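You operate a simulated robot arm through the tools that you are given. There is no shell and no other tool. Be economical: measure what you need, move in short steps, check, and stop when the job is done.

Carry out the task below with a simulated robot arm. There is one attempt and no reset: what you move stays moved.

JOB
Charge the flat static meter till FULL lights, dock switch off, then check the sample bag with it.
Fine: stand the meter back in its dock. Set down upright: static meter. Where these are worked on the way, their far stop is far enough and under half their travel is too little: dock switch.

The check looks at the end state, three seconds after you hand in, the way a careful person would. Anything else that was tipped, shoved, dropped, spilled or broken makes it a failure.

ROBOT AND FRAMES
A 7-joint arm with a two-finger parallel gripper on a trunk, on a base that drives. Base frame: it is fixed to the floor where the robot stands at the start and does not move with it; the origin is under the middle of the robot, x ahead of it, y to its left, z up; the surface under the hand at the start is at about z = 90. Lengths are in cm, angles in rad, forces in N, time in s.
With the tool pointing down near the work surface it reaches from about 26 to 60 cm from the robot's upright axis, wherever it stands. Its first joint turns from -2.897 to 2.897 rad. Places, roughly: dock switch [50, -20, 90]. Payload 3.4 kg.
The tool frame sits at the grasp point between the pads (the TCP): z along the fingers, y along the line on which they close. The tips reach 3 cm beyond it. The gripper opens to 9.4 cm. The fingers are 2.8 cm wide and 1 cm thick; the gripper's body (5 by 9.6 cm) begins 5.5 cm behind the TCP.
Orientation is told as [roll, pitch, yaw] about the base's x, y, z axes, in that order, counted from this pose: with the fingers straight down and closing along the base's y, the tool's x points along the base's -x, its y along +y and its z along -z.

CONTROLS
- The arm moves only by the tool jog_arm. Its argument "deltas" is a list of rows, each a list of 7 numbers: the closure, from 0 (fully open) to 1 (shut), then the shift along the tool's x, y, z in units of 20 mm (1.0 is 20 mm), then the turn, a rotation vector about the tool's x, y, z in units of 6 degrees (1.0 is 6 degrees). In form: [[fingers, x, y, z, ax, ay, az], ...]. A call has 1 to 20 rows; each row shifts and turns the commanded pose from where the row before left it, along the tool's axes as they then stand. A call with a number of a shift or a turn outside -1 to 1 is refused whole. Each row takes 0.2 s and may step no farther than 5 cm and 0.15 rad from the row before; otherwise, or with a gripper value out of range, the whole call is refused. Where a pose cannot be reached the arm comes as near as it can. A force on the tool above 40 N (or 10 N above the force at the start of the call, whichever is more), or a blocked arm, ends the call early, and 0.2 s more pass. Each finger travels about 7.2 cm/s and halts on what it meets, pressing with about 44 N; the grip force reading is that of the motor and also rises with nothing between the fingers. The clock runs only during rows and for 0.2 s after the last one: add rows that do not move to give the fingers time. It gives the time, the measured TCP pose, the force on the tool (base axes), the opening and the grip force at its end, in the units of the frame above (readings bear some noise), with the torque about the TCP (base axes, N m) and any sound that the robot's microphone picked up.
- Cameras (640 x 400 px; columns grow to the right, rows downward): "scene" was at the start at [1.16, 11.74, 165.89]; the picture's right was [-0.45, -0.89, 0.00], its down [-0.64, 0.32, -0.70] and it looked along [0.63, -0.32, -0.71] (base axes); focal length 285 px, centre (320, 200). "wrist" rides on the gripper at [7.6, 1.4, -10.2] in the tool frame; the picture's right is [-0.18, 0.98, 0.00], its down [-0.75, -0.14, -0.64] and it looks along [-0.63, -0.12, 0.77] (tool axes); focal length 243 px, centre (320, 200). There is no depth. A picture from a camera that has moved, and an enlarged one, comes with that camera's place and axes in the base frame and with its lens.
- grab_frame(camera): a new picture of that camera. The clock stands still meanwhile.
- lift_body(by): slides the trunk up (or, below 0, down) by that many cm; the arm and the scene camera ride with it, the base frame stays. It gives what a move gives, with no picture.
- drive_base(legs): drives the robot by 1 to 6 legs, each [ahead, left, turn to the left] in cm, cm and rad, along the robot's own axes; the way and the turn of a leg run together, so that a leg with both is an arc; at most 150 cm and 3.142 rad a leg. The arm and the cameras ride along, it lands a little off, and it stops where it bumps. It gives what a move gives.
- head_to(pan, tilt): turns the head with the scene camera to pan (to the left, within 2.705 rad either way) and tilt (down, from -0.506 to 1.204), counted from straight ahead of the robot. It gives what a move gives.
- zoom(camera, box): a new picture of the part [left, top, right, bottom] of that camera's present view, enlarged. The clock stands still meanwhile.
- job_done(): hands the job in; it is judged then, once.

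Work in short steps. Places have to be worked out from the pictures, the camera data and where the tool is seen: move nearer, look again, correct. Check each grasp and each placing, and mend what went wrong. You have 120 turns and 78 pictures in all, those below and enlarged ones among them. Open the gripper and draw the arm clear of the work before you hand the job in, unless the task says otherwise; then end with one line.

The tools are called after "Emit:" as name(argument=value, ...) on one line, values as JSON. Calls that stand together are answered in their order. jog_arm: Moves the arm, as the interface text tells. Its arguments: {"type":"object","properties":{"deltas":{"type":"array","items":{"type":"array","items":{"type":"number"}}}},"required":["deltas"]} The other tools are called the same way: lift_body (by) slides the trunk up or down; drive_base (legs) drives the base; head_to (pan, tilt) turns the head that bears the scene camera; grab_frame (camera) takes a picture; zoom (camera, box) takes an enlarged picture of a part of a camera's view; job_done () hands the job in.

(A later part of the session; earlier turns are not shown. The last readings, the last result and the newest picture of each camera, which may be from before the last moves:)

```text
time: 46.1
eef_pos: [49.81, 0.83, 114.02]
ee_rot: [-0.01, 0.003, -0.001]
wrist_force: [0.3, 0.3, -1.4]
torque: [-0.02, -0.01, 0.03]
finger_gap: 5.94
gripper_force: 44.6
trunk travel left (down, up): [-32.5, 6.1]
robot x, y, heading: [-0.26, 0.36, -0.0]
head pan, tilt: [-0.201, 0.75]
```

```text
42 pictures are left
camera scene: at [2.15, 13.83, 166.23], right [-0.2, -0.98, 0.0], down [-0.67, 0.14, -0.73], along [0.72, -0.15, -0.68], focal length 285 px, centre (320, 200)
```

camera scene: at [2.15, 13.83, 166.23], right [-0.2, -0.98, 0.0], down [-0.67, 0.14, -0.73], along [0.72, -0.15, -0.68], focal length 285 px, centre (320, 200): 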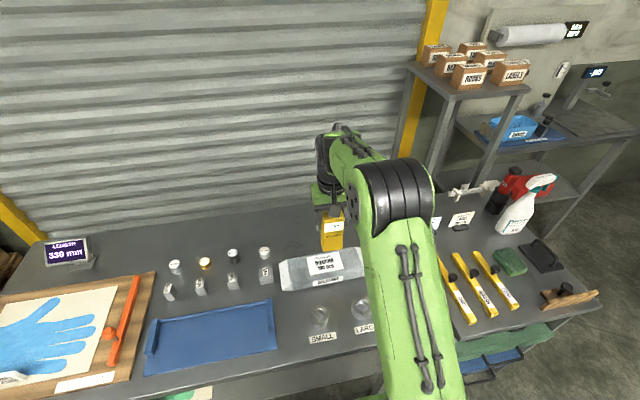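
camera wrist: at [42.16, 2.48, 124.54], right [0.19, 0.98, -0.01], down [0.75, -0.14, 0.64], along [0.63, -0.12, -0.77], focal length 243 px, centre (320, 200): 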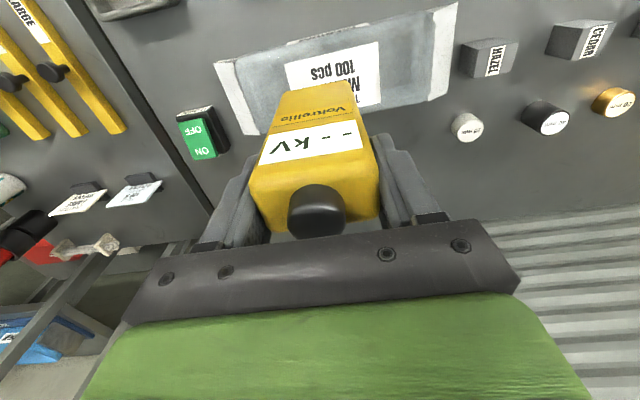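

The display still shows "- -". The bag centre is about (49.4,3). I'll lower to roughly 4 cm above the bag and check.

Emit:
jog_arm(deltas=[[1, 0, 0.9, 0.5, 0, 0, 0], [1, 0, 0, 0.8, 0, 0, 0], [1, 0, 0, 0.8, 0, 0, 0], [1, 0, 0, 0.6, 0, 0, 0], [1, 0, 0, 0, 0, 0, 0], [1, 0, 0, 0, 0, 0, 0]])

Emit:
grab_frame(camera="wrist")

Emit:
zoom(camera="scene", box=[270, 200, 390, 310])

```text
time: 47.5
eef_pos: [49.84, 2.58, 108.75]
ee_rot: [-0.007, 0.0, 0.0]
wrist_force: [0.3, 0.3, -1.0]
torque: [-0.03, -0.01, -0.03]
finger_gap: 5.95
gripper_force: 43.3
trunk travel left (down, up): [-32.5, 6.1]
robot x, y, heading: [0.09, 0.05, -0.004]
head pan, tilt: [-0.201, 0.75]
```

```text
41 pictures are left
camera wrist: at [42.16, 4.15, 119.12], right [0.18, 0.98, -0.01], down [0.75, -0.14, 0.64], along [0.63, -0.12, -0.77], focal length 243 px, centre (320, 200)
```

wrist: 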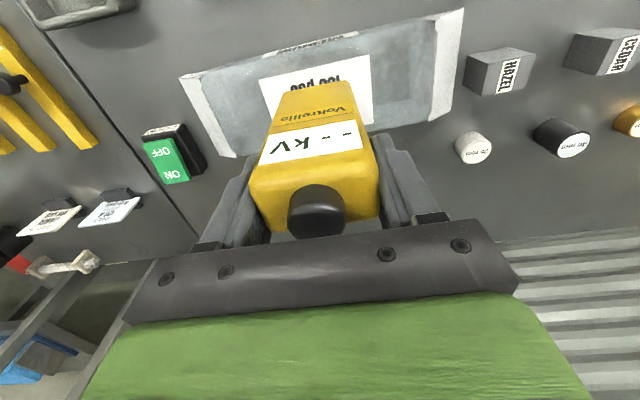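

```text
3.64 times, centred on (330, 255) of scene
camera zoom: at [2.1, 13.76, 166.24], right [-0.2, -0.98, 0.0], down [-0.67, 0.14, -0.73], along [0.72, -0.15, -0.68], focal length 1035 px, centre (284, 0)
```

zoom: 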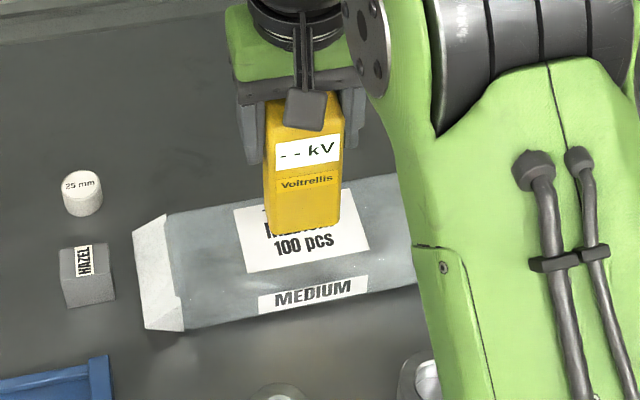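

Still "- - kV" with the meter over the bag's label. I'll lower gently, watching the force.

Emit:
jog_arm(deltas=[[1, 0, 0, 0.3, 0, 0, 0], [1, 0, 0, 0.3, 0, 0, 0], [1, 0, 0, 0.3, 0, 0, 0], [1, 0, 0, 0, 0, 0, 0], [1, 0, 0, 0, 0, 0, 0], [1, 0, 0, 0, 0, 0, 0]])

Emit:
zoom(camera="scene", box=[270, 200, 390, 310])

```text
time: 48.9
eef_pos: [49.72, 2.63, 106.92]
ee_rot: [-0.008, 0.001, -0.001]
wrist_force: [-0.1, 0.2, -1.5]
torque: [0.03, -0.02, 0.0]
finger_gap: 5.94
gripper_force: 43.6
trunk travel left (down, up): [-32.5, 6.1]
robot x, y, heading: [-0.0, -0.17, 0.004]
head pan, tilt: [-0.201, 0.75]
```

```text
3.64 times, centred on (330, 255) of scene
camera zoom: at [2.08, 13.75, 166.24], right [-0.2, -0.98, 0.0], down [-0.67, 0.14, -0.73], along [0.72, -0.15, -0.68], focal length 1035 px, centre (284, 0)
```

zoom: 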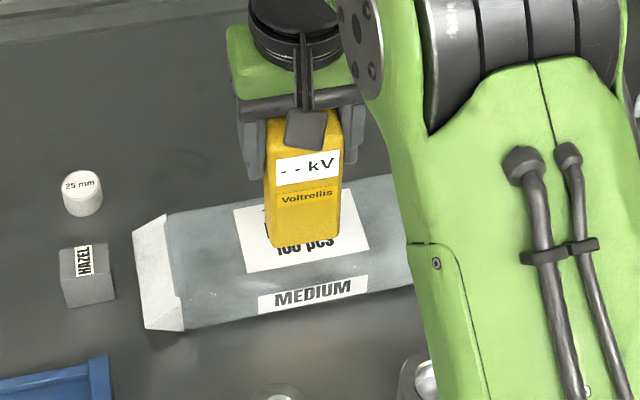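

Still no contact; the meter's base is at about z 95.5. I'll go down another 1 cm slowly.

Emit:
jog_arm(deltas=[[1, 0, 0, 0.15, 0, 0, 0], [1, 0, 0, 0.15, 0, 0, 0], [1, 0, 0, 0.15, 0, 0, 0], [1, 0, 0, 0, 0, 0, 0], [1, 0, 0, 0, 0, 0, 0], [1, 0, 0, 0, 0, 0, 0]])

Emit:
zoom(camera="scene", box=[270, 200, 390, 310])

```text
time: 50.3
eef_pos: [49.73, 2.6, 106.01]
ee_rot: [-0.008, 0.0, 0.002]
wrist_force: [0.0, 0.2, -2.3]
torque: [0.02, -0.02, -0.03]
finger_gap: 5.95
gripper_force: 43.8
trunk travel left (down, up): [-32.5, 6.1]
robot x, y, heading: [0.12, -0.32, -0.001]
head pan, tilt: [-0.201, 0.75]
```

```text
3.64 times, centred on (330, 255) of scene
camera zoom: at [2.08, 13.75, 166.24], right [-0.2, -0.98, 0.0], down [-0.67, 0.14, -0.73], along [0.72, -0.15, -0.68], focal length 1035 px, centre (284, 0)
```

zoom: 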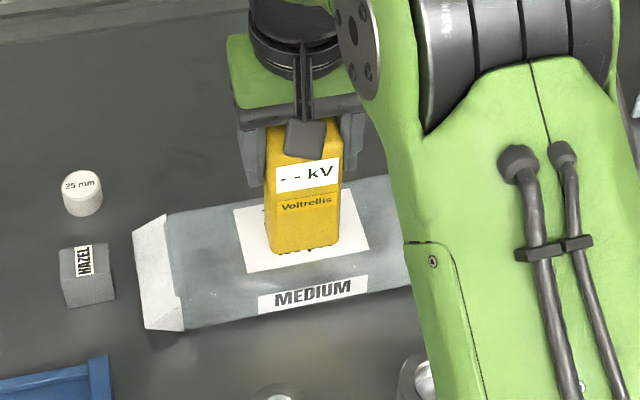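

No contact yet. I'll continue in small steps.

Emit:
jog_arm(deltas=[[1, 0, 0, 0.15, 0, 0, 0], [1, 0, 0, 0.15, 0, 0, 0], [1, 0, 0, 0.15, 0, 0, 0], [1, 0, 0, 0, 0, 0, 0], [1, 0, 0, 0, 0, 0, 0], [1, 0, 0, 0, 0, 0, 0]])

Emit:
zoom(camera="scene", box=[270, 200, 390, 310])

```text
time: 51.7
eef_pos: [49.77, 2.57, 105.34]
ee_rot: [-0.008, -0.008, 0.001]
wrist_force: [5.0, -2.2, 35.4]
torque: [0.36, 0.21, 0.0]
finger_gap: 5.99
gripper_force: 43.7
trunk travel left (down, up): [-32.5, 6.1]
robot x, y, heading: [0.06, 0.19, -0.004]
head pan, tilt: [-0.201, 0.75]
```

```text
3.64 times, centred on (330, 255) of scene
camera zoom: at [1.72, 13.69, 166.27], right [-0.2, -0.98, 0.0], down [-0.67, 0.14, -0.73], along [0.72, -0.15, -0.68], focal length 1035 px, centre (284, 0)
```

zoom: 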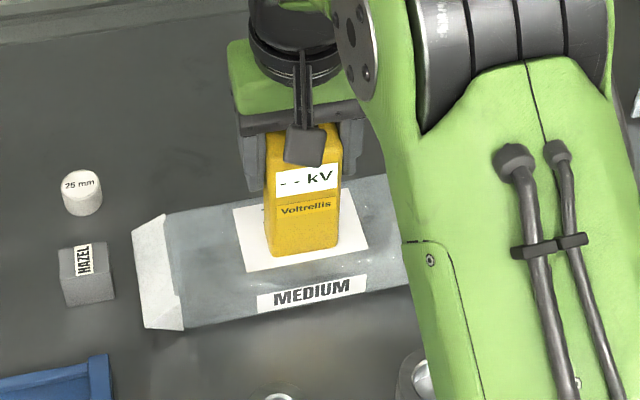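

The base touched the bag (35 N) and the display still reads "- -". I'll back off a few mm and dwell a moment in case it needs time.

Emit:
jog_arm(deltas=[[1, 0, 0, -0.25, 0, 0, 0], [1, 0, 0, -0.1, 0, 0, 0], [1, 0, 0, 0, 0, 0, 0], [1, 0, 0, 0, 0, 0, 0], [1, 0, 0, 0, 0, 0, 0], [1, 0, 0, 0, 0, 0, 0], [1, 0, 0, 0, 0, 0, 0], [1, 0, 0, 0, 0, 0, 0], [1, 0, 0, 0, 0, 0, 0], [1, 0, 0, 0, 0, 0, 0], [1, 0, 0, 0, 0, 0, 0], [1, 0, 0, 0, 0, 0, 0], [1, 0, 0, 0, 0, 0, 0], [1, 0, 0, 0, 0, 0, 0], [1, 0, 0, 0, 0, 0, 0], [1, 0, 0, 0, 0, 0, 0]])

Emit:
grab_frame(camera="wrist")

```text
time: 55.1
eef_pos: [49.79, 2.52, 105.77]
ee_rot: [-0.008, 0.002, 0.0]
wrist_force: [-0.3, -0.2, -1.7]
torque: [-0.02, -0.03, 0.02]
finger_gap: 5.95
gripper_force: 43.9
trunk travel left (down, up): [-32.5, 6.1]
robot x, y, heading: [0.7, -0.03, -0.0]
head pan, tilt: [-0.201, 0.75]
```

```text
36 pictures are left
camera wrist: at [42.19, 4.12, 116.24], right [0.18, 0.98, -0.01], down [0.75, -0.14, 0.64], along [0.63, -0.12, -0.77], focal length 243 px, centre (320, 200)
```

wrist: 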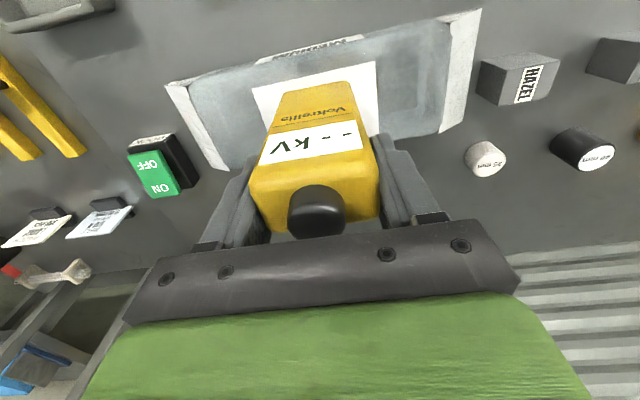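

Still "- -", so the sensing face is elsewhere. I'll raise the meter and turn it so the scene camera can see its other sides.

Emit:
jog_arm(deltas=[[1, 0, 0, -0.8, 0, 0, 0], [1, 0, 0, -0.9, 0, 0, 0], [1, 0, 0, -0.9, 0, 0, 0], [1, 0, 0, -0.9, 0, 0, 0], [1, 0.5, 0, -0.9, 0, 0, 0], [1, 0.5, 0, -0.9, 0, 0, 0], [1, 0.5, 0, -0.9, 0, 0, 0], [1, 0.5, 0, -0.9, 0, 0, 0]])

Emit:
jog_arm(deltas=[[1, 0, 0, 0, 0, 0, 1], [1, 0, 0, 0, 0, 0, 1], [1, 0, 0, 0, 0, 0, 1], [1, 0, 0, 0, 0, 0, 1], [1, 0, 0, 0, 0, 0, 1], [1, 0, 0, 0, 0, 0, 1], [1, 0, 0, 0, 0, 0, 1], [1, 0, 0, 0, 0, 0, 1], [1, 0, 0, 0, 0, 0, 1], [1, 0, 0, 0, 0, 0, 1], [1, 0, 0, 0, 0, 0, 1], [1, 0, 0, 0, 0, 0, 1], [1, 0, 0, 0, 0, 0, 1], [1, 0, 0, 0, 0, 0, 1], [1, 0, 0, 0, 0, 0, 1], [1, 0, 0, 0, 0, 0, 1], [1, 0, 0, 0, 0, 0, 1], [1, 0, 0, 0, 0, 0, 1], [1, 0, 0, 0, 0, 0, 1], [1, 0, 0, 0, 0, 0, 1]])

Emit:
grab_frame(camera="scene")

```text
time: 56.9
eef_pos: [45.76, 2.66, 120.16]
ee_rot: [-0.008, -0.001, -0.001]
wrist_force: [-0.1, 0.2, -1.7]
torque: [-0.01, -0.04, 0.01]
finger_gap: 5.97
gripper_force: 44.4
trunk travel left (down, up): [-32.5, 6.1]
robot x, y, heading: [-0.23, -0.06, -0.002]
head pan, tilt: [-0.201, 0.75]
```

```text
time: 61.1
eef_pos: [45.79, 2.61, 120.12]
ee_rot: [0.004, -0.006, -2.098]
wrist_force: [-0.4, -0.1, -2.8]
torque: [-0.02, 0.04, 0.0]
finger_gap: 5.95
gripper_force: 44.6
trunk travel left (down, up): [-32.5, 6.1]
robot x, y, heading: [0.15, 0.09, -0.001]
head pan, tilt: [-0.201, 0.75]
```

```text
35 pictures are left
camera scene: at [2.08, 13.74, 166.24], right [-0.2, -0.98, 0.0], down [-0.67, 0.14, -0.73], along [0.72, -0.15, -0.68], focal length 285 px, centre (320, 200)
```

scene: 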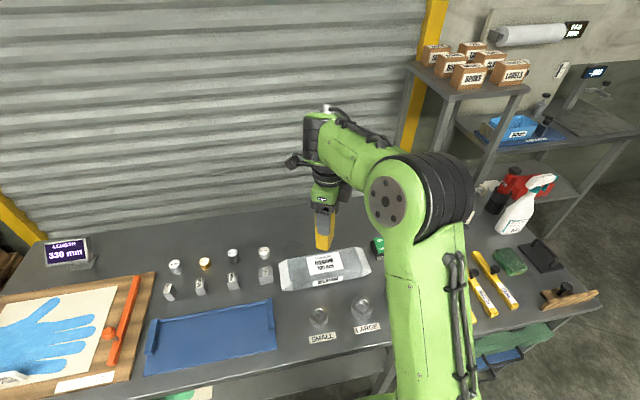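

One side is visible; I'll turn a bit more to expose the back.

Emit:
jog_arm(deltas=[[1, 0, 0, 0, 0, 0, 1], [1, 0, 0, 0, 0, 0, 1], [1, 0, 0, 0, 0, 0, 1], [1, 0, 0, 0, 0, 0, 1], [1, 0, 0, 0, 0, 0, 1], [1, 0, 0, 0, 0, 0, 1], [1, 0, 0, 0, 0, 0, 1]])

Emit:
zoom(camera="scene", box=[270, 160, 390, 270])

```text
time: 62.7
eef_pos: [45.8, 2.79, 120.02]
ee_rot: [0.008, -0.001, -2.829]
wrist_force: [0.2, 0.0, -2.2]
torque: [-0.02, -0.01, -0.02]
finger_gap: 5.93
gripper_force: 43.9
trunk travel left (down, up): [-32.5, 6.1]
robot x, y, heading: [-0.11, 0.33, 0.005]
head pan, tilt: [-0.201, 0.75]
```

```text
3.64 times, centred on (330, 215) of scene
camera zoom: at [2.08, 13.75, 166.24], right [-0.2, -0.98, 0.0], down [-0.67, 0.14, -0.73], along [0.72, -0.15, -0.68], focal length 1035 px, centre (284, 146)
```

zoom: 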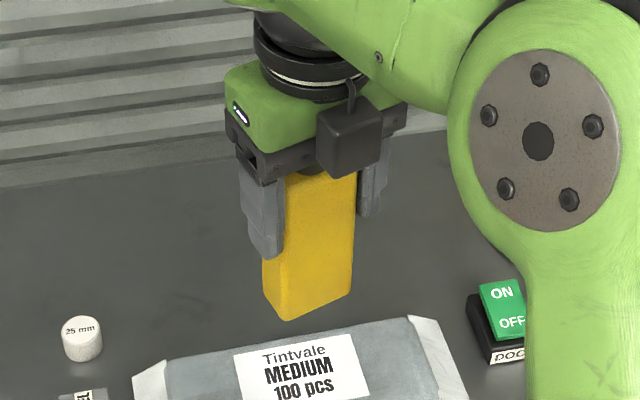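

The back is plain. I'll look closely at the knob through the wrist camera to tell a handle or button from a sensor.

Emit:
zoom(camera="wrist", box=[230, 70, 400, 250])

```text
2.22 times, centred on (315, 160) of wrist
camera zoom: at [53.46, 3.77, 130.47], right [0.13, -0.99, 0.01], down [-0.76, -0.09, 0.64], along [-0.64, -0.09, -0.77], focal length 539 px, centre (331, 289)
```

zoom: 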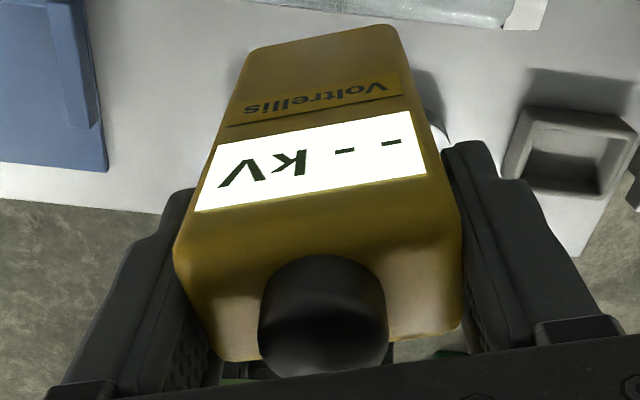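

The knob is a rounded black nose on the top end, and the base is the dock-contact end. So the nose is probably the sensor, and in this grip it sits near my palm. I'll pitch the hand to horizontal in the air, display up, to see whether the meter can lie flat with the nose close over the bag.

Emit:
jog_arm(deltas=[[1, 0, 0, 0, 0, 1, 0], [1, 0, 0, 0, 0, 1, 0], [1, 0, 0, 0, 0, 1, 0], [1, 0, 0, 0, 0, 1, 0], [1, 0, 0, 0, 0, 1, 0], [1, 0, 0, 0, 0, 1, 0], [1, 0, 0, 0, 0, 1, 0], [1, 0, 0, 0, 0, 1, 0], [1, 0, 0, 0, 0, 1, 0], [1, 0, 0, 0, 0, 1, 0], [1, 0, 0, 0, 0, 1, 0], [1, 0, 0, 0, 0, 1, 0], [1, 0, 0, 0, 0, 1, 0], [1, 0, 0, 0, 0, 1, 0]])

Emit:
grab_frame(camera="scene")

```text
time: 65.7
eef_pos: [45.8, 2.5, 120.12]
ee_rot: [0.034, 1.463, -2.797]
wrist_force: [1.1, -0.1, -2.0]
torque: [-0.05, 0.14, 0.03]
finger_gap: 5.94
gripper_force: 44.5
trunk travel left (down, up): [-32.5, 6.1]
robot x, y, heading: [-0.17, 0.09, -0.002]
head pan, tilt: [-0.201, 0.75]
```

```text
32 pictures are left
camera scene: at [2.17, 13.51, 166.25], right [-0.2, -0.98, 0.0], down [-0.67, 0.14, -0.73], along [0.72, -0.14, -0.68], focal length 285 px, centre (320, 200)
```

scene: 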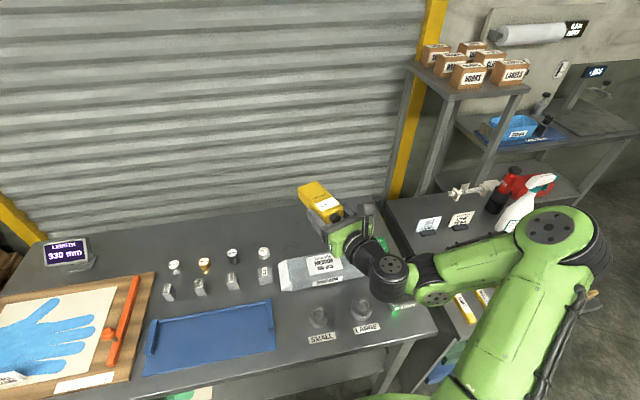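

The pose is reachable. I'll zoom in to see how the wrist links lie relative to the hand before judging whether it can come down.

Emit:
zoom(camera="scene", box=[270, 170, 470, 320])

Emit:
grab_frame(camera="wrist")

```text
2.67 times, centred on (370, 245) of scene
camera zoom: at [2.17, 13.51, 166.25], right [-0.2, -0.98, 0.0], down [-0.67, 0.14, -0.73], along [0.72, -0.14, -0.68], focal length 759 px, centre (187, 80)
```

zoom: 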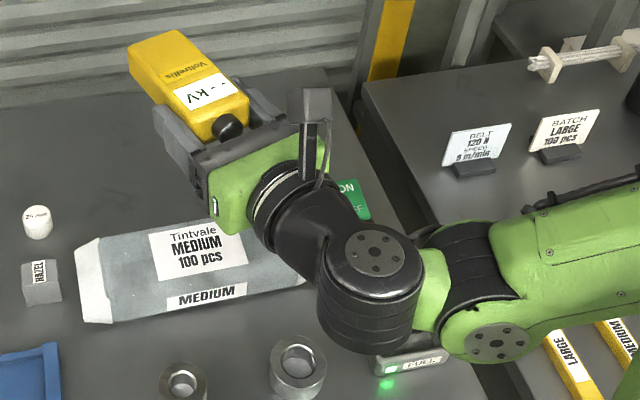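

```text
30 pictures are left
camera wrist: at [37.33, -1.73, 128.88], right [0.28, -0.94, -0.18], down [-0.73, -0.09, -0.68], along [0.63, 0.32, -0.71], focal length 243 px, centre (320, 200)
```

wrist: 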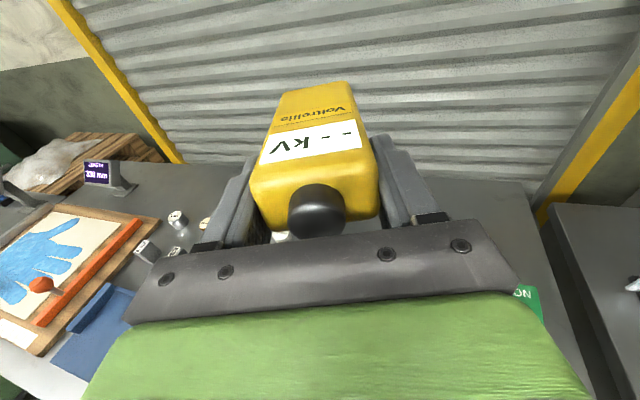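

The wrist housing lies level with the hand, so lying the meter flat near the bench would hit the rings. Black knobs elsewhere here are grip handles, so the nose may not be the sensor after all. I'll turn back to upright and try a longer steady contact with the bag.

Emit:
jog_arm(deltas=[[1, 0, 0, 0, 0, -1, 0], [1, 0, 0, 0, 0, -1, 0], [1, 0, 0, 0, 0, -1, 0], [1, 0, 0, 0, 0, -1, 0], [1, 0, 0, 0, 0, -1, 0], [1, 0, 0, 0, 0, -1, 0], [1, 0, 0, 0, 0, -1, 0], [1, 0, 0, 0, 0, -1, 0], [1, 0, 0, 0, 0, -1, 0], [1, 0, 0, 0, 0, -1, 0], [1, 0, 0, 0, 0, -1, 0], [1, 0, 0, 0, 0, -1, 0], [1, 0, 0, 0, 0, -1, 0], [1, 0, 0, 0, 0, -1, 0]])

Emit:
jog_arm(deltas=[[1, 0, 0, 0, 0, 0, -1], [1, 0, 0, 0, 0, 0, -1], [1, 0, 0, 0, 0, 0, -1], [1, 0, 0, 0, 0, 0, -1], [1, 0, 0, 0, 0, 0, -1], [1, 0, 0, 0, 0, 0, -1], [1, 0, 0, 0, 0, 0, -1], [1, 0, 0, 0, 0, 0, -1], [1, 0, 0, 0, 0, 0, -1], [1, 0, 0, 0, 0, 0, -1], [1, 0, 0, 0, 0, 0, -1], [1, 0, 0, 0, 0, 0, -1], [1, 0, 0, 0, 0, 0, -1], [1, 0, 0, 0, 0, 0, -1], [1, 0, 0, 0, 0, 0, -1], [1, 0, 0, 0, 0, 0, -1], [1, 0, 0, 0, 0, 0, -1], [1, 0, 0, 0, 0, 0, -1], [1, 0, 0, 0, 0, 0, -1], [1, 0, 0, 0, 0, 0, -1]])

Emit:
jog_arm(deltas=[[1, 0, 0, 0, 0, 0, -1], [1, 0, 0, 0, 0, 0, -1], [1, 0, 0, 0, 0, 0, -1], [1, 0, 0, 0, 0, 0, -1], [1, 0, 0, 0, 0, 0, -1], [1, 0, 0, 0, 0, 0, -1], [1, 0, 0, 0, 0, 0, -1], [1, 0, 0, 0, 0, 0, 0]])

```text
time: 68.7
eef_pos: [45.82, 2.78, 120.03]
ee_rot: [0.009, -0.007, -2.828]
wrist_force: [1.0, -0.2, -2.8]
torque: [0.01, 0.02, 0.02]
finger_gap: 5.96
gripper_force: 43.7
trunk travel left (down, up): [-32.5, 6.1]
robot x, y, heading: [0.13, -0.06, 0.0]
head pan, tilt: [-0.201, 0.75]
```

```text
time: 72.9
eef_pos: [45.74, 2.73, 119.92]
ee_rot: [-0.005, -0.005, -0.731]
wrist_force: [0.4, -0.7, -2.6]
torque: [0.0, -0.01, 0.01]
finger_gap: 5.95
gripper_force: 44.1
trunk travel left (down, up): [-32.5, 6.1]
robot x, y, heading: [0.0, -0.01, 0.001]
head pan, tilt: [-0.201, 0.75]
```

```text
time: 74.7
eef_pos: [45.82, 2.72, 120.05]
ee_rot: [-0.008, 0.001, 0.002]
wrist_force: [0.3, -0.9, -1.9]
torque: [0.02, 0.0, -0.01]
finger_gap: 5.96
gripper_force: 43.8
trunk travel left (down, up): [-32.5, 6.1]
robot x, y, heading: [0.11, -0.04, -0.004]
head pan, tilt: [-0.201, 0.75]
```

Upright again. I'll go over the bag centre (48.7,2.7), down to light contact, and hold several seconds.

Emit:
jog_arm(deltas=[[1, -0.75, 0, 0.9, 0, 0, 0], [1, -0.7, 0, 0.9, 0, 0, 0], [1, 0, 0, 0.9, 0, 0, 0], [1, 0, 0, 0.9, 0, 0, 0], [1, 0, 0, 0.9, 0, 0, 0], [1, 0, 0, 0.9, 0, 0, 0], [1, 0, 0, 0.8, 0, 0, 0], [1, 0, 0, 0.6, 0, 0, 0], [1, 0, 0, 0.3, 0, 0, 0], [1, 0, 0, 0.1, 0, 0, 0], [1, 0, 0, 0, 0, 0, 0]])

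Emit:
jog_arm(deltas=[[1, 0, 0, 0.05, 0, 0, 0], [1, 0, 0, 0.05, 0, 0, 0], [1, 0, 0, 0, 0, 0, 0], [1, 0, 0, 0, 0, 0, 0], [1, 0, 0, 0, 0, 0, 0], [1, 0, 0, 0, 0, 0, 0], [1, 0, 0, 0, 0, 0, 0], [1, 0, 0, 0, 0, 0, 0], [1, 0, 0, 0, 0, 0, 0], [1, 0, 0, 0, 0, 0, 0], [1, 0, 0, 0, 0, 0, 0], [1, 0, 0, 0, 0, 0, 0], [1, 0, 0, 0, 0, 0, 0], [1, 0, 0, 0, 0, 0, 0], [1, 0, 0, 0, 0, 0, 0], [1, 0, 0, 0, 0, 0, 0], [1, 0, 0, 0, 0, 0, 0]])

```text
time: 77.1
eef_pos: [48.67, 2.68, 105.6]
ee_rot: [-0.006, -0.001, 0.001]
wrist_force: [1.3, 0.6, -0.1]
torque: [0.06, -0.01, -0.05]
finger_gap: 5.99
gripper_force: 43.8
trunk travel left (down, up): [-32.5, 6.1]
robot x, y, heading: [-0.04, -0.05, -0.001]
head pan, tilt: [-0.201, 0.75]
```

```text
time: 80.7
eef_pos: [48.49, 2.51, 105.56]
ee_rot: [-0.006, -0.003, 0.001]
wrist_force: [2.9, -0.4, 27.1]
torque: [0.38, 0.11, -0.03]
finger_gap: 5.98
gripper_force: 43.8
trunk travel left (down, up): [-32.5, 6.1]
robot x, y, heading: [0.06, 0.15, -0.005]
head pan, tilt: [-0.201, 0.75]
```

In contact (27 N) for about 3 s. I'll check the display.

Emit:
zoom(camera="wrist", box=[230, 70, 400, 250])

```text
2.22 times, centred on (315, 160) of wrist
camera zoom: at [40.87, 4.08, 115.99], right [0.18, 0.98, -0.01], down [0.75, -0.14, 0.64], along [0.63, -0.12, -0.76], focal length 539 px, centre (331, 289)
```

zoom: 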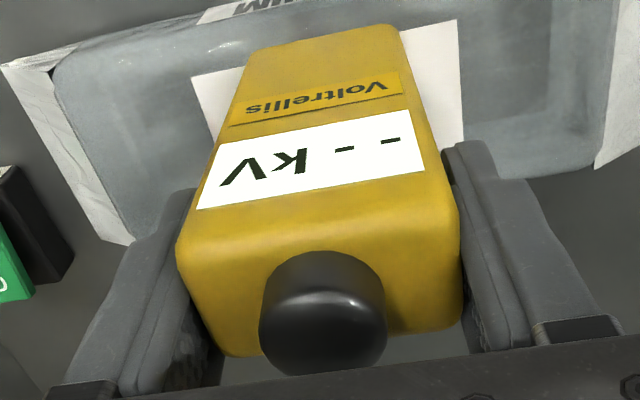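

Still no reading after a firm 3 s contact, so the base isn't the sensor and the black nose must be. I need a tilted grip that leaves the nose free. I'll carry the meter back to the dock, set it down there and regrasp.

Emit:
jog_arm(deltas=[[1, 0, 0, -0.5, 0, 0, 0], [1, 0, 0, -0.9, 0, 0, 0], [1, 0, 0, -0.9, 0, 0, 0], [1, 0, 0, -0.9, 0, 0, 0], [1, 0, 0, -0.9, 0, 0, 0], [1, 0.5, -0.9, -0.4, 0, 0, 0], [1, 0.5, -0.9, 0, 0, 0, 0], [1, 0.5, -0.9, 0, 0, 0, 0], [1, 0.5, -0.9, 0, 0, 0, 0], [1, 0.5, -0.9, 0, 0, 0, 0], [1, 0.5, -0.9, 0, 0, 0, 0], [1, 0.5, -0.9, 0, 0, 0, 0], [1, 0.5, -0.9, 0, 0, 0, 0], [1, 0.5, -0.9, 0, 0, 0, 0], [1, 0.5, -0.9, 0, 0, 0, 0], [1, 0.45, -0.9, 0, 0, 0, 0], [1, 0, 0, 0, 0, 0, 0]])

Emit:
grab_frame(camera="wrist")

```text
time: 84.3
eef_pos: [37.83, -17.17, 114.55]
ee_rot: [-0.006, -0.001, 0.0]
wrist_force: [-0.3, -0.8, -2.5]
torque: [0.03, 0.0, -0.03]
finger_gap: 5.99
gripper_force: 44.7
trunk travel left (down, up): [-32.5, 6.1]
robot x, y, heading: [-0.04, -0.05, -0.002]
head pan, tilt: [-0.201, 0.75]
```

```text
28 pictures are left
camera wrist: at [30.14, -15.6, 124.99], right [0.18, 0.98, -0.01], down [0.75, -0.14, 0.64], along [0.63, -0.12, -0.77], focal length 243 px, centre (320, 200)
```

wrist: 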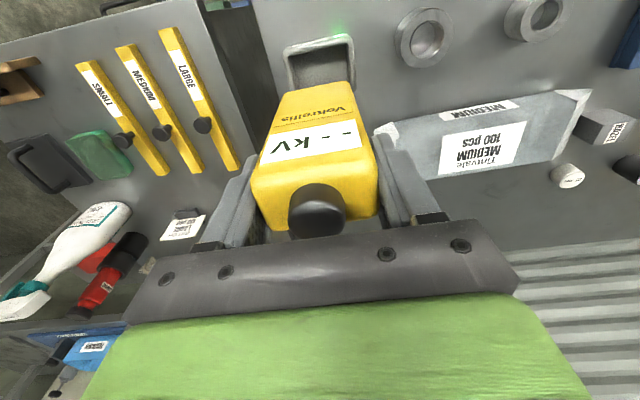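

This matches the lift-out view (z 114.5 against 114.1 then). I'll lower into the dock, slowly at the end.

Emit:
jog_arm(deltas=[[1, 0, 0, 0.9, 0, 0, 0], [1, 0, 0, 0.9, 0, 0, 0], [1, 0, 0, 0.9, 0, 0, 0], [1, 0, 0, 0.9, 0, 0, 0], [1, 0, 0, 0.9, 0, 0, 0], [1, 0, 0, 0.6, 0, 0, 0], [1, 0, 0, 0.4, 0, 0, 0], [1, 0, 0, 0.4, 0, 0, 0], [1, 0, 0, 0.3, 0, 0, 0], [1, 0, 0, 0.2, 0, 0, 0], [1, 0, 0, 0.2, 0, 0, 0], [1, 0, 0, 0, 0, 0, 0]])

```text
time: 86.9
eef_pos: [37.9, -17.23, 101.39]
ee_rot: [-0.006, 0.001, 0.001]
wrist_force: [0.3, 0.1, -2.3]
torque: [0.0, 0.0, 0.0]
finger_gap: 5.97
gripper_force: 44.6
trunk travel left (down, up): [-32.5, 6.1]
robot x, y, heading: [0.03, -0.11, -0.003]
head pan, tilt: [-0.201, 0.75]
```

It went into the dock freely and is almost seated. I'll go down the last few millimetres.

Emit:
jog_arm(deltas=[[1, 0, 0, 0.1, 0, 0, 0], [1, 0, 0, 0.1, 0, 0, 0], [1, 0, 0, 0.05, 0, 0, 0], [1, 0, 0, 0, 0, 0, 0]])

```text
time: 87.9
eef_pos: [37.83, -17.45, 101.18]
ee_rot: [-0.012, -0.004, 0.0]
wrist_force: [-5.1, 1.5, 19.3]
torque: [0.69, 1.05, 0.06]
finger_gap: 5.94
gripper_force: 44.0
trunk travel left (down, up): [-32.5, 6.1]
robot x, y, heading: [0.17, 0.46, 0.003]
head pan, tilt: [-0.201, 0.75]
stopped in row 4: the force on the tool passed its limit at 41 N (the readings are from after the stop); the commanded pose is now the measured one
```

Seated at 101.2 against the original 101.0. I'll release slowly, rise and check.

Emit:
jog_arm(deltas=[[0.6, 0, 0, -0.05, 0, 0, 0], [0.3, 0, 0, 0, 0, 0, 0], [0, 0, 0, 0, 0, 0, 0], [0, 0, 0, 0, 0, 0, 0], [0, 0, 0, -0.5, 0, 0, 0], [0, 0, 0, -0.9, 0, 0, 0], [0, 0, 0, -0.9, 0, 0, 0], [0, 0, 0, -0.9, 0, 0, 0], [0, 0, 0, -0.9, 0, 0, 0], [0, 0, 0, -0.9, 0, 0, 0], [0, 0, 0, -0.9, 0, 0, 0], [0, 0, 0, -0.9, 0, 0, 0], [0, 0, 0, -0.9, 0, 0, 0]])

Emit:
grab_frame(camera="wrist")

```text
time: 90.7
eef_pos: [37.87, -17.27, 116.62]
ee_rot: [-0.012, -0.005, -0.001]
wrist_force: [0.6, -0.4, 0.1]
torque: [0.02, -0.01, 0.0]
finger_gap: 9.41
gripper_force: 0.2
trunk travel left (down, up): [-32.5, 6.1]
robot x, y, heading: [-0.23, -0.05, 0.002]
head pan, tilt: [-0.201, 0.75]
```

```text
27 pictures are left
camera wrist: at [30.13, -15.65, 126.94], right [0.18, 0.98, -0.01], down [0.75, -0.13, 0.65], along [0.64, -0.13, -0.76], focal length 243 px, centre (320, 200)
```

wrist: 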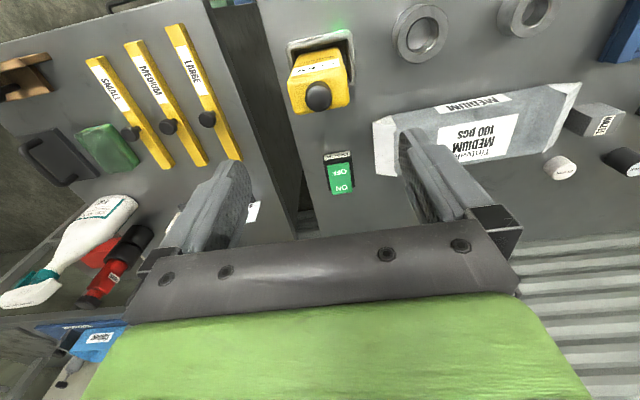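

The meter stands upright in its dock, axis about (37.4,-17.35). I'll rise a little, yaw the hand 90° so the fingers close along x, and move to the right.

Emit:
jog_arm(deltas=[[0, 0, -0.9, -0.9, 0, 0, 0], [0, 0, -0.9, -0.9, 0, 0, 0], [0, 0, -0.9, 0, 0, 0, 0], [0, 0, -0.9, 0, 0, 0, 0], [0, 0, -0.8, 0, 0, 0, 0]])

Emit:
jog_arm(deltas=[[0, 0, 0, 0, 0, 0, -1], [0, 0, 0, 0, 0, 0, -1], [0, 0, 0, 0, 0, 0, -1], [0, 0, 0, 0, 0, 0, -1], [0, 0, 0, 0, 0, 0, -1], [0, 0, 0, 0, 0, 0, -1], [0, 0, 0, 0, 0, 0, -1], [0, 0, 0, 0, 0, 0, -1], [0, 0, 0, 0, 0, 0, -1], [0, 0, 0, 0, 0, 0, -1], [0, 0, 0, 0, 0, 0, -1], [0, 0, 0, 0, 0, 0, -1], [0, 0, 0, 0, 0, 0, -1], [0, 0, 0, 0, 0, 0, -1], [0, 0, 0, 0, 0, 0, -1]])

Emit:
jog_arm(deltas=[[0, 0, 0, 0, 0, -1, 0], [0, 0, 0, 0, 0, -1, 0], [0, 0, 0, 0, 0, -1, 0], [0, 0, 0, 0, 0, -1, 0], [0, 0, 0, 0, 0, -1, 0], [0, 0, 0, 0, 0, -1, 0], [0, 0, 0, 0, 0, -1, 0], [0, 0, 0, 0, 0, -0.5, 0]])

Emit:
grab_frame(camera="scene")

```text
time: 91.9
eef_pos: [37.83, -26.0, 120.22]
ee_rot: [-0.011, -0.005, 0.001]
wrist_force: [0.4, -0.6, 0.1]
torque: [0.03, -0.02, 0.02]
finger_gap: 9.41
gripper_force: 0.0
trunk travel left (down, up): [-32.5, 6.1]
robot x, y, heading: [0.21, -0.07, 0.001]
head pan, tilt: [-0.201, 0.75]
```

```text
time: 95.1
eef_pos: [37.78, -25.89, 120.24]
ee_rot: [-0.005, 0.009, 1.574]
wrist_force: [-0.5, -0.6, -0.7]
torque: [0.0, -0.02, 0.01]
finger_gap: 9.41
gripper_force: 0.1
trunk travel left (down, up): [-32.5, 6.1]
robot x, y, heading: [-0.01, 0.06, -0.004]
head pan, tilt: [-0.201, 0.75]
```

```text
time: 96.9
eef_pos: [37.72, -26.1, 120.23]
ee_rot: [-0.007, -0.777, 1.575]
wrist_force: [0.5, 0.4, 0.1]
torque: [0.04, -0.04, -0.01]
finger_gap: 9.38
gripper_force: 0.1
trunk travel left (down, up): [-32.5, 6.1]
robot x, y, heading: [0.26, -0.17, -0.004]
head pan, tilt: [-0.201, 0.75]
```

```text
26 pictures are left
camera scene: at [2.05, 13.71, 166.24], right [-0.2, -0.98, 0.0], down [-0.67, 0.14, -0.73], along [0.72, -0.15, -0.68], focal length 285 px, centre (320, 200)
```

scene: 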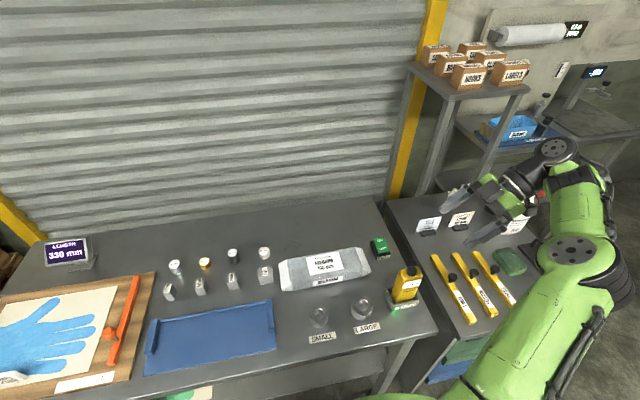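

The hand points left and down from the right side, with a clear view of the meter. I'll zoom for its position.

Emit:
zoom(camera="scene", box=[370, 245, 450, 325])

Emit:
grab_frame(camera="wrist")

```text
5.00 times, centred on (410, 285) of scene
camera zoom: at [2.05, 13.71, 166.24], right [-0.2, -0.98, 0.0], down [-0.67, 0.14, -0.73], along [0.72, -0.15, -0.68], focal length 1423 px, centre (-130, -225)
```

zoom: 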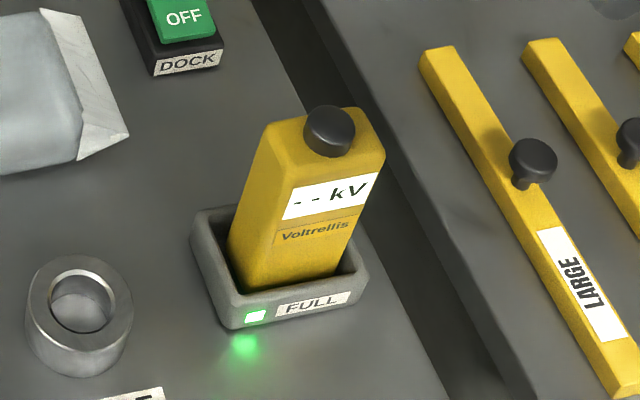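

```text
24 pictures are left
camera wrist: at [36.32, -38.63, 122.41], right [-0.98, 0.13, 0.12], down [0.14, 0.09, 0.99], along [0.12, 0.99, -0.1], focal length 243 px, centre (320, 200)
```

wrist: 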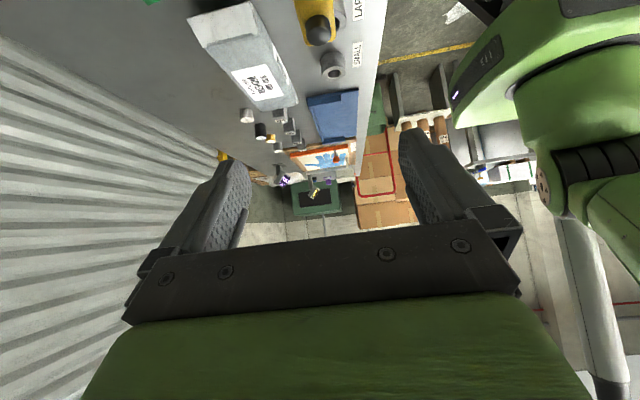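

The knob top measures (37.3,-17.4,104.4) and the body top is about 102.7. I'll drop straight down on the right side of the meter, ready to slide in along the tool axis.

Emit:
jog_arm(deltas=[[0, 0.9, 0, 0.9, 0, 0, 0], [0, 0.9, 0, 0.9, 0, 0, 0], [0, 0.9, 0, 0.9, 0, 0, 0], [0, 0.9, 0, 0.9, 0, 0, 0], [0, 0.9, 0.1, 0.9, 0, 0, 0], [0, 0, 0, 0, 0, 0, 0]])

Emit:
zoom(camera="scene", box=[370, 190, 560, 330])

```text
time: 98.3
eef_pos: [37.71, -26.07, 107.5]
ee_rot: [-0.007, -0.775, 1.576]
wrist_force: [1.0, -0.5, 0.4]
torque: [0.02, -0.02, 0.01]
finger_gap: 9.39
gripper_force: 0.1
trunk travel left (down, up): [-32.5, 6.1]
robot x, y, heading: [0.05, -0.04, 0.002]
head pan, tilt: [-0.201, 0.75]
```

```text
2.86 times, centred on (465, 260) of scene
camera zoom: at [2.04, 13.75, 166.24], right [-0.2, -0.98, 0.0], down [-0.67, 0.14, -0.73], along [0.72, -0.15, -0.68], focal length 813 px, centre (-94, 29)
```

zoom: 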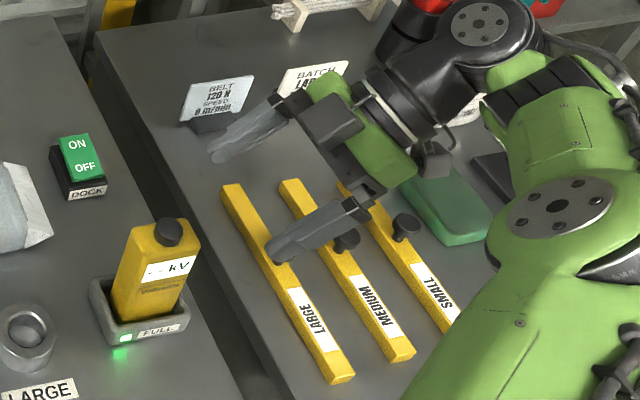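

The line-up looks good. I'll advance along the tool axis most of the way.

Emit:
jog_arm(deltas=[[0, 0, 0, 0.8, 0, 0, 0], [0, 0, 0, 0.8, 0, 0, 0], [0, 0, 0, 0.8, 0, 0, 0], [0, 0, 0, 0.8, 0, 0, 0], [0, 0, 0, 0.8, 0, 0, 0], [0, 0, 0, 0.8, 0, 0, 0], [0, 0, 0, 0.4, 0, 0, 0], [0, 0, 0, 0.4, 0, 0, 0]])

Emit:
zoom(camera="scene", box=[370, 210, 500, 330])

```text
time: 100.1
eef_pos: [37.79, -18.34, 99.63]
ee_rot: [-0.007, -0.776, 1.576]
wrist_force: [-0.4, -0.4, 0.1]
torque: [-0.01, 0.01, -0.01]
finger_gap: 9.4
gripper_force: 0.0
trunk travel left (down, up): [-32.5, 6.1]
robot x, y, heading: [-0.27, -0.13, -0.0]
head pan, tilt: [-0.201, 0.75]
```

```text
3.33 times, centred on (435, 270) of scene
camera zoom: at [2.07, 13.75, 166.24], right [-0.2, -0.98, 0.0], down [-0.67, 0.14, -0.73], along [0.72, -0.15, -0.68], focal length 949 px, centre (-63, -33)
```

zoom: 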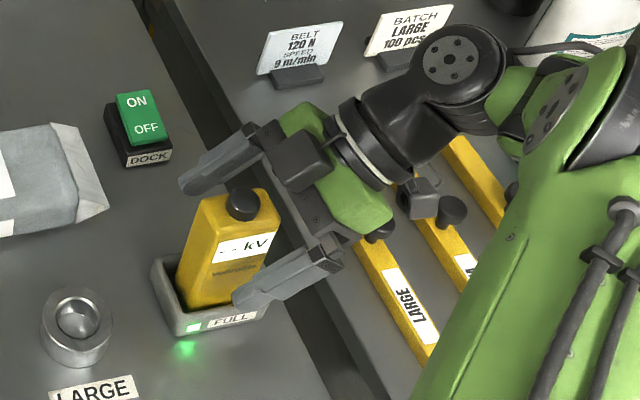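

The fingers straddle the meter front and back. I'll advance the last 1.2 cm, centre it and close.

Emit:
jog_arm(deltas=[[0, 0, 0.2, 0.3, 0, 0, 0], [0, 0, 0, 0.3, 0, 0, 0], [0, 0, 0, 0, 0, 0, 0], [0.4, 0, 0, 0, 0, 0, 0], [0.5, 0, 0, 0, 0, 0, 0], [1, 0, 0, 0, 0, 0, 0], [1, 0, 0, 0, 0, 0, 0], [1, 0, 0, 0, 0, 0, 0], [1, 0, 0, 0, 0, 0, 0], [1, 0, 0, 0, 0, 0, 0]])

Emit:
zoom(camera="scene", box=[370, 210, 500, 330])

```text
time: 102.3
eef_pos: [37.39, -17.58, 98.77]
ee_rot: [-0.007, -0.775, 1.576]
wrist_force: [-0.6, 0.1, 2.3]
torque: [0.04, 0.08, -0.03]
finger_gap: 3.8
gripper_force: 44.1
trunk travel left (down, up): [-32.5, 6.1]
robot x, y, heading: [0.14, 0.03, -0.0]
head pan, tilt: [-0.201, 0.75]
```

```text
3.33 times, centred on (435, 270) of scene
camera zoom: at [2.03, 13.74, 166.24], right [-0.2, -0.98, 0.0], down [-0.67, 0.14, -0.73], along [0.72, -0.15, -0.68], focal length 949 px, centre (-63, -33)
```

zoom: 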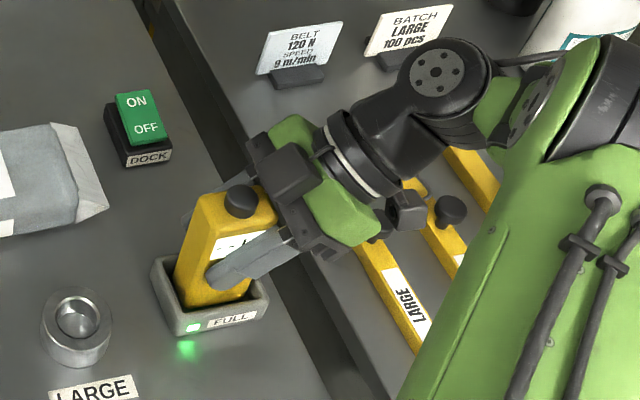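

Gripped at 3.8 cm with the nose free; the docked pose for this grip is TCP (37.4,-17.6,98.8). I'll lift straight up.

Emit:
jog_arm(deltas=[[1, -0.3, 0, -0.3, 0, 0, 0], [1, -0.5, 0, -0.5, 0, 0, 0], [1, -0.8, 0, -0.8, 0, 0, 0], [1, -0.8, 0, -0.8, 0, 0, 0], [1, -0.8, 0, -0.8, 0, 0, 0], [1, -0.8, 0, -0.8, 0, 0, 0], [1, -0.8, 0, -0.8, 0, 0, 0], [1, -0.8, 0, -0.8, 0, 0, 0], [1, -0.8, 0, -0.8, 0, 0, 0], [1, -0.8, 0, -0.8, 0, 0, 0]])

Emit:
grab_frame(camera="scene")

```text
time: 104.5
eef_pos: [37.17, -17.21, 118.94]
ee_rot: [-0.007, -0.776, 1.575]
wrist_force: [0.5, -0.5, -2.3]
torque: [-0.01, 0.01, 0.0]
finger_gap: 3.79
gripper_force: 44.0
trunk travel left (down, up): [-32.5, 6.1]
robot x, y, heading: [-0.27, -0.39, -0.0]
head pan, tilt: [-0.201, 0.75]
```

```text
20 pictures are left
camera scene: at [2.03, 13.73, 166.24], right [-0.2, -0.98, 0.0], down [-0.67, 0.14, -0.73], along [0.72, -0.15, -0.68], focal length 285 px, centre (320, 200)
```

scene: 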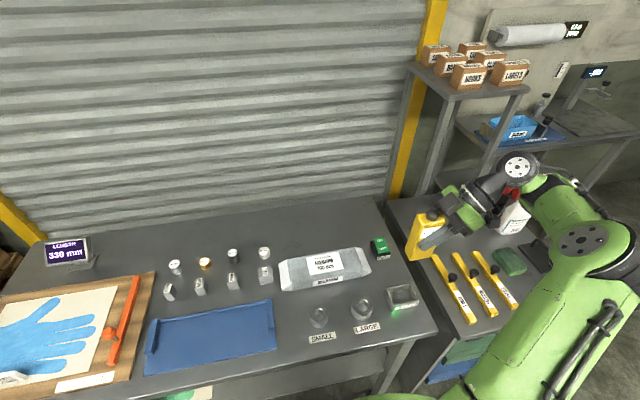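

I'll rotate the meter in the air about the finger axis by 105°, so its nose points left and slightly down while the hand sits above it.

Emit:
jog_arm(deltas=[[1, 0, 0, 0, 0, 1, 0], [1, 0, 0, 0, 0, 1, 0], [1, 0, 0, 0, 0, 1, 0], [1, 0, 0, 0, 0, 1, 0], [1, 0, 0, 0, 0, 1, 0], [1, 0, 0, 0, 0, 1, 0], [1, 0, 0, 0, 0, 1, 0], [1, 0, 0, 0, 0, 1, 0], [1, 0, 0, 0, 0, 1, 0], [1, 0, 0, 0, 0, 1, 0], [1, 0, 0, 0, 0, 1, 0], [1, 0, 0, 0, 0, 1, 0], [1, 0, 0, 0, 0, 1, 0], [1, 0, 0, 0, 0, 1, 0], [1, 0, 0, 0, 0, 1, 0], [1, 0, 0, 0, 0, 1, 0], [1, 0, 0, 0, 0, 1, 0], [1, 0, 0, 0, 0, 0.5, 0]])

Emit:
grab_frame(camera="scene")

```text
time: 108.3
eef_pos: [37.35, -17.22, 119.06]
ee_rot: [-0.014, 1.058, 1.561]
wrist_force: [0.4, 0.0, -0.9]
torque: [0.06, 0.0, 0.03]
finger_gap: 3.83
gripper_force: 44.0
trunk travel left (down, up): [-32.5, 6.1]
robot x, y, heading: [-0.06, 0.12, -0.002]
head pan, tilt: [-0.201, 0.75]
```

```text
19 pictures are left
camera scene: at [2.08, 13.75, 166.24], right [-0.2, -0.98, 0.0], down [-0.67, 0.14, -0.73], along [0.72, -0.15, -0.68], focal length 285 px, centre (320, 200)
```

scene: 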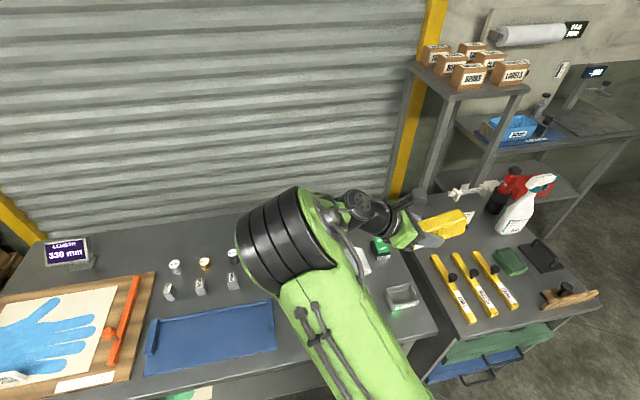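

The orientation is reached. I'll move so the nose comes over the bag's right part, TCP to about (48.5,-9.4,108), and look.

Emit:
jog_arm(deltas=[[1, 0, -0.9, 0, 0, 0, 0], [1, 0, -0.9, 0, 0, 0, 0], [1, 0, -0.9, 0, 0, 0, 0], [1, -0.8, -0.9, -0.1, 0, 0, 0], [1, -0.8, -0.9, -0.1, 0, 0, 0], [1, -0.9, -0.9, -0.1, 0, 0, 0], [1, -0.9, -0.2, -0.1, 0, 0, 0], [1, -0.9, 0, -0.1, 0, 0, 0], [1, -0.9, 0, -0.1, 0, 0, 0], [1, -0.9, 0, -0.1, 0, 0, 0], [1, -0.6, 0, 0, 0, 0, 0], [1, 0, 0, 0, 0, 0, 0]])

Emit:
grab_frame(camera="scene")

Emit:
grab_frame(camera="wrist")

```text
time: 110.9
eef_pos: [48.51, -9.49, 107.92]
ee_rot: [-0.013, 1.058, 1.56]
wrist_force: [-0.1, -0.7, -1.8]
torque: [0.07, -0.03, -0.01]
finger_gap: 3.8
gripper_force: 44.1
trunk travel left (down, up): [-32.5, 6.1]
robot x, y, heading: [-0.04, -0.23, -0.005]
head pan, tilt: [-0.201, 0.75]
```

```text
18 pictures are left
camera scene: at [2.07, 13.74, 166.24], right [-0.2, -0.98, 0.0], down [-0.67, 0.14, -0.73], along [0.72, -0.15, -0.68], focal length 285 px, centre (320, 200)
```

scene: 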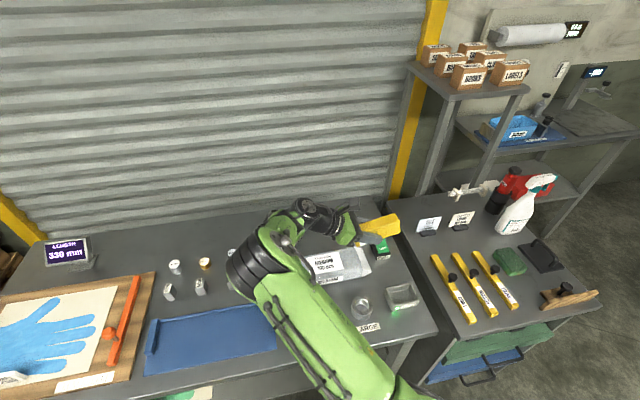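

```text
17 pictures are left
camera wrist: at [47.03, -4.16, 119.89], right [-0.98, 0.09, -0.17], down [0.14, 0.93, -0.34], along [0.12, -0.36, -0.93], focal length 243 px, centre (320, 200)
```

wrist: 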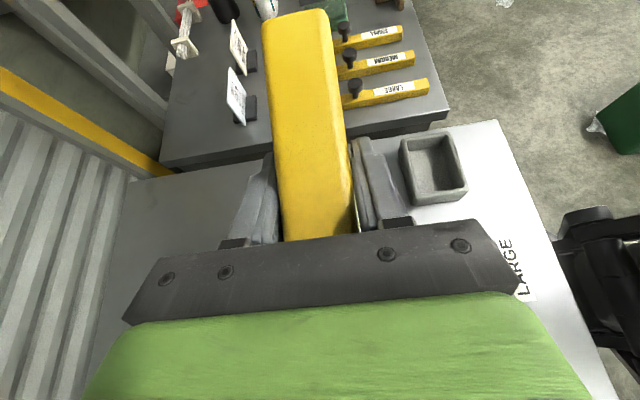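

The nose end is now above the bag's right end. I'll lower 5 cm and check the display.

Emit:
jog_arm(deltas=[[1, -0.55, 0, 0.31, 0, 0, 0], [1, -0.55, 0, 0.31, 0, 0, 0], [1, -0.55, 0, 0.31, 0, 0, 0], [1, -0.53, 0, 0.3, 0, 0, 0], [1, 0, 0, 0, 0, 0, 0], [1, 0, 0, 0, 0, 0, 0]])

Emit:
zoom(camera="scene", box=[230, 190, 420, 310])

```text
time: 112.3
eef_pos: [48.54, -9.36, 102.97]
ee_rot: [-0.009, 1.059, 1.561]
wrist_force: [-0.5, -0.3, -1.6]
torque: [0.06, 0.01, 0.0]
finger_gap: 3.79
gripper_force: 44.0
trunk travel left (down, up): [-32.5, 6.1]
robot x, y, heading: [-0.1, -0.38, 0.001]
head pan, tilt: [-0.201, 0.75]
```

```text
3.33 times, centred on (325, 250) of scene
camera zoom: at [2.09, 13.75, 166.24], right [-0.2, -0.98, 0.0], down [-0.67, 0.14, -0.73], along [0.72, -0.15, -0.68], focal length 949 px, centre (303, 33)
```

zoom: 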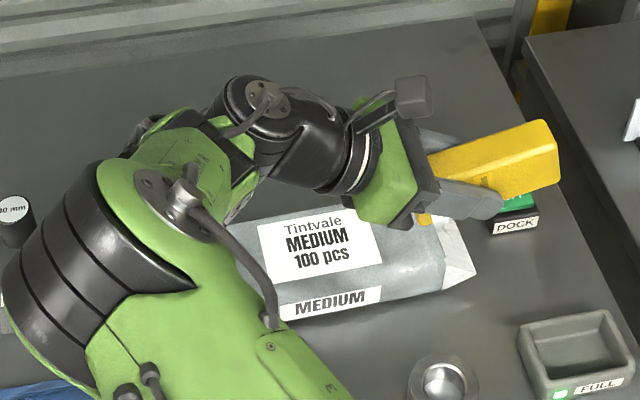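

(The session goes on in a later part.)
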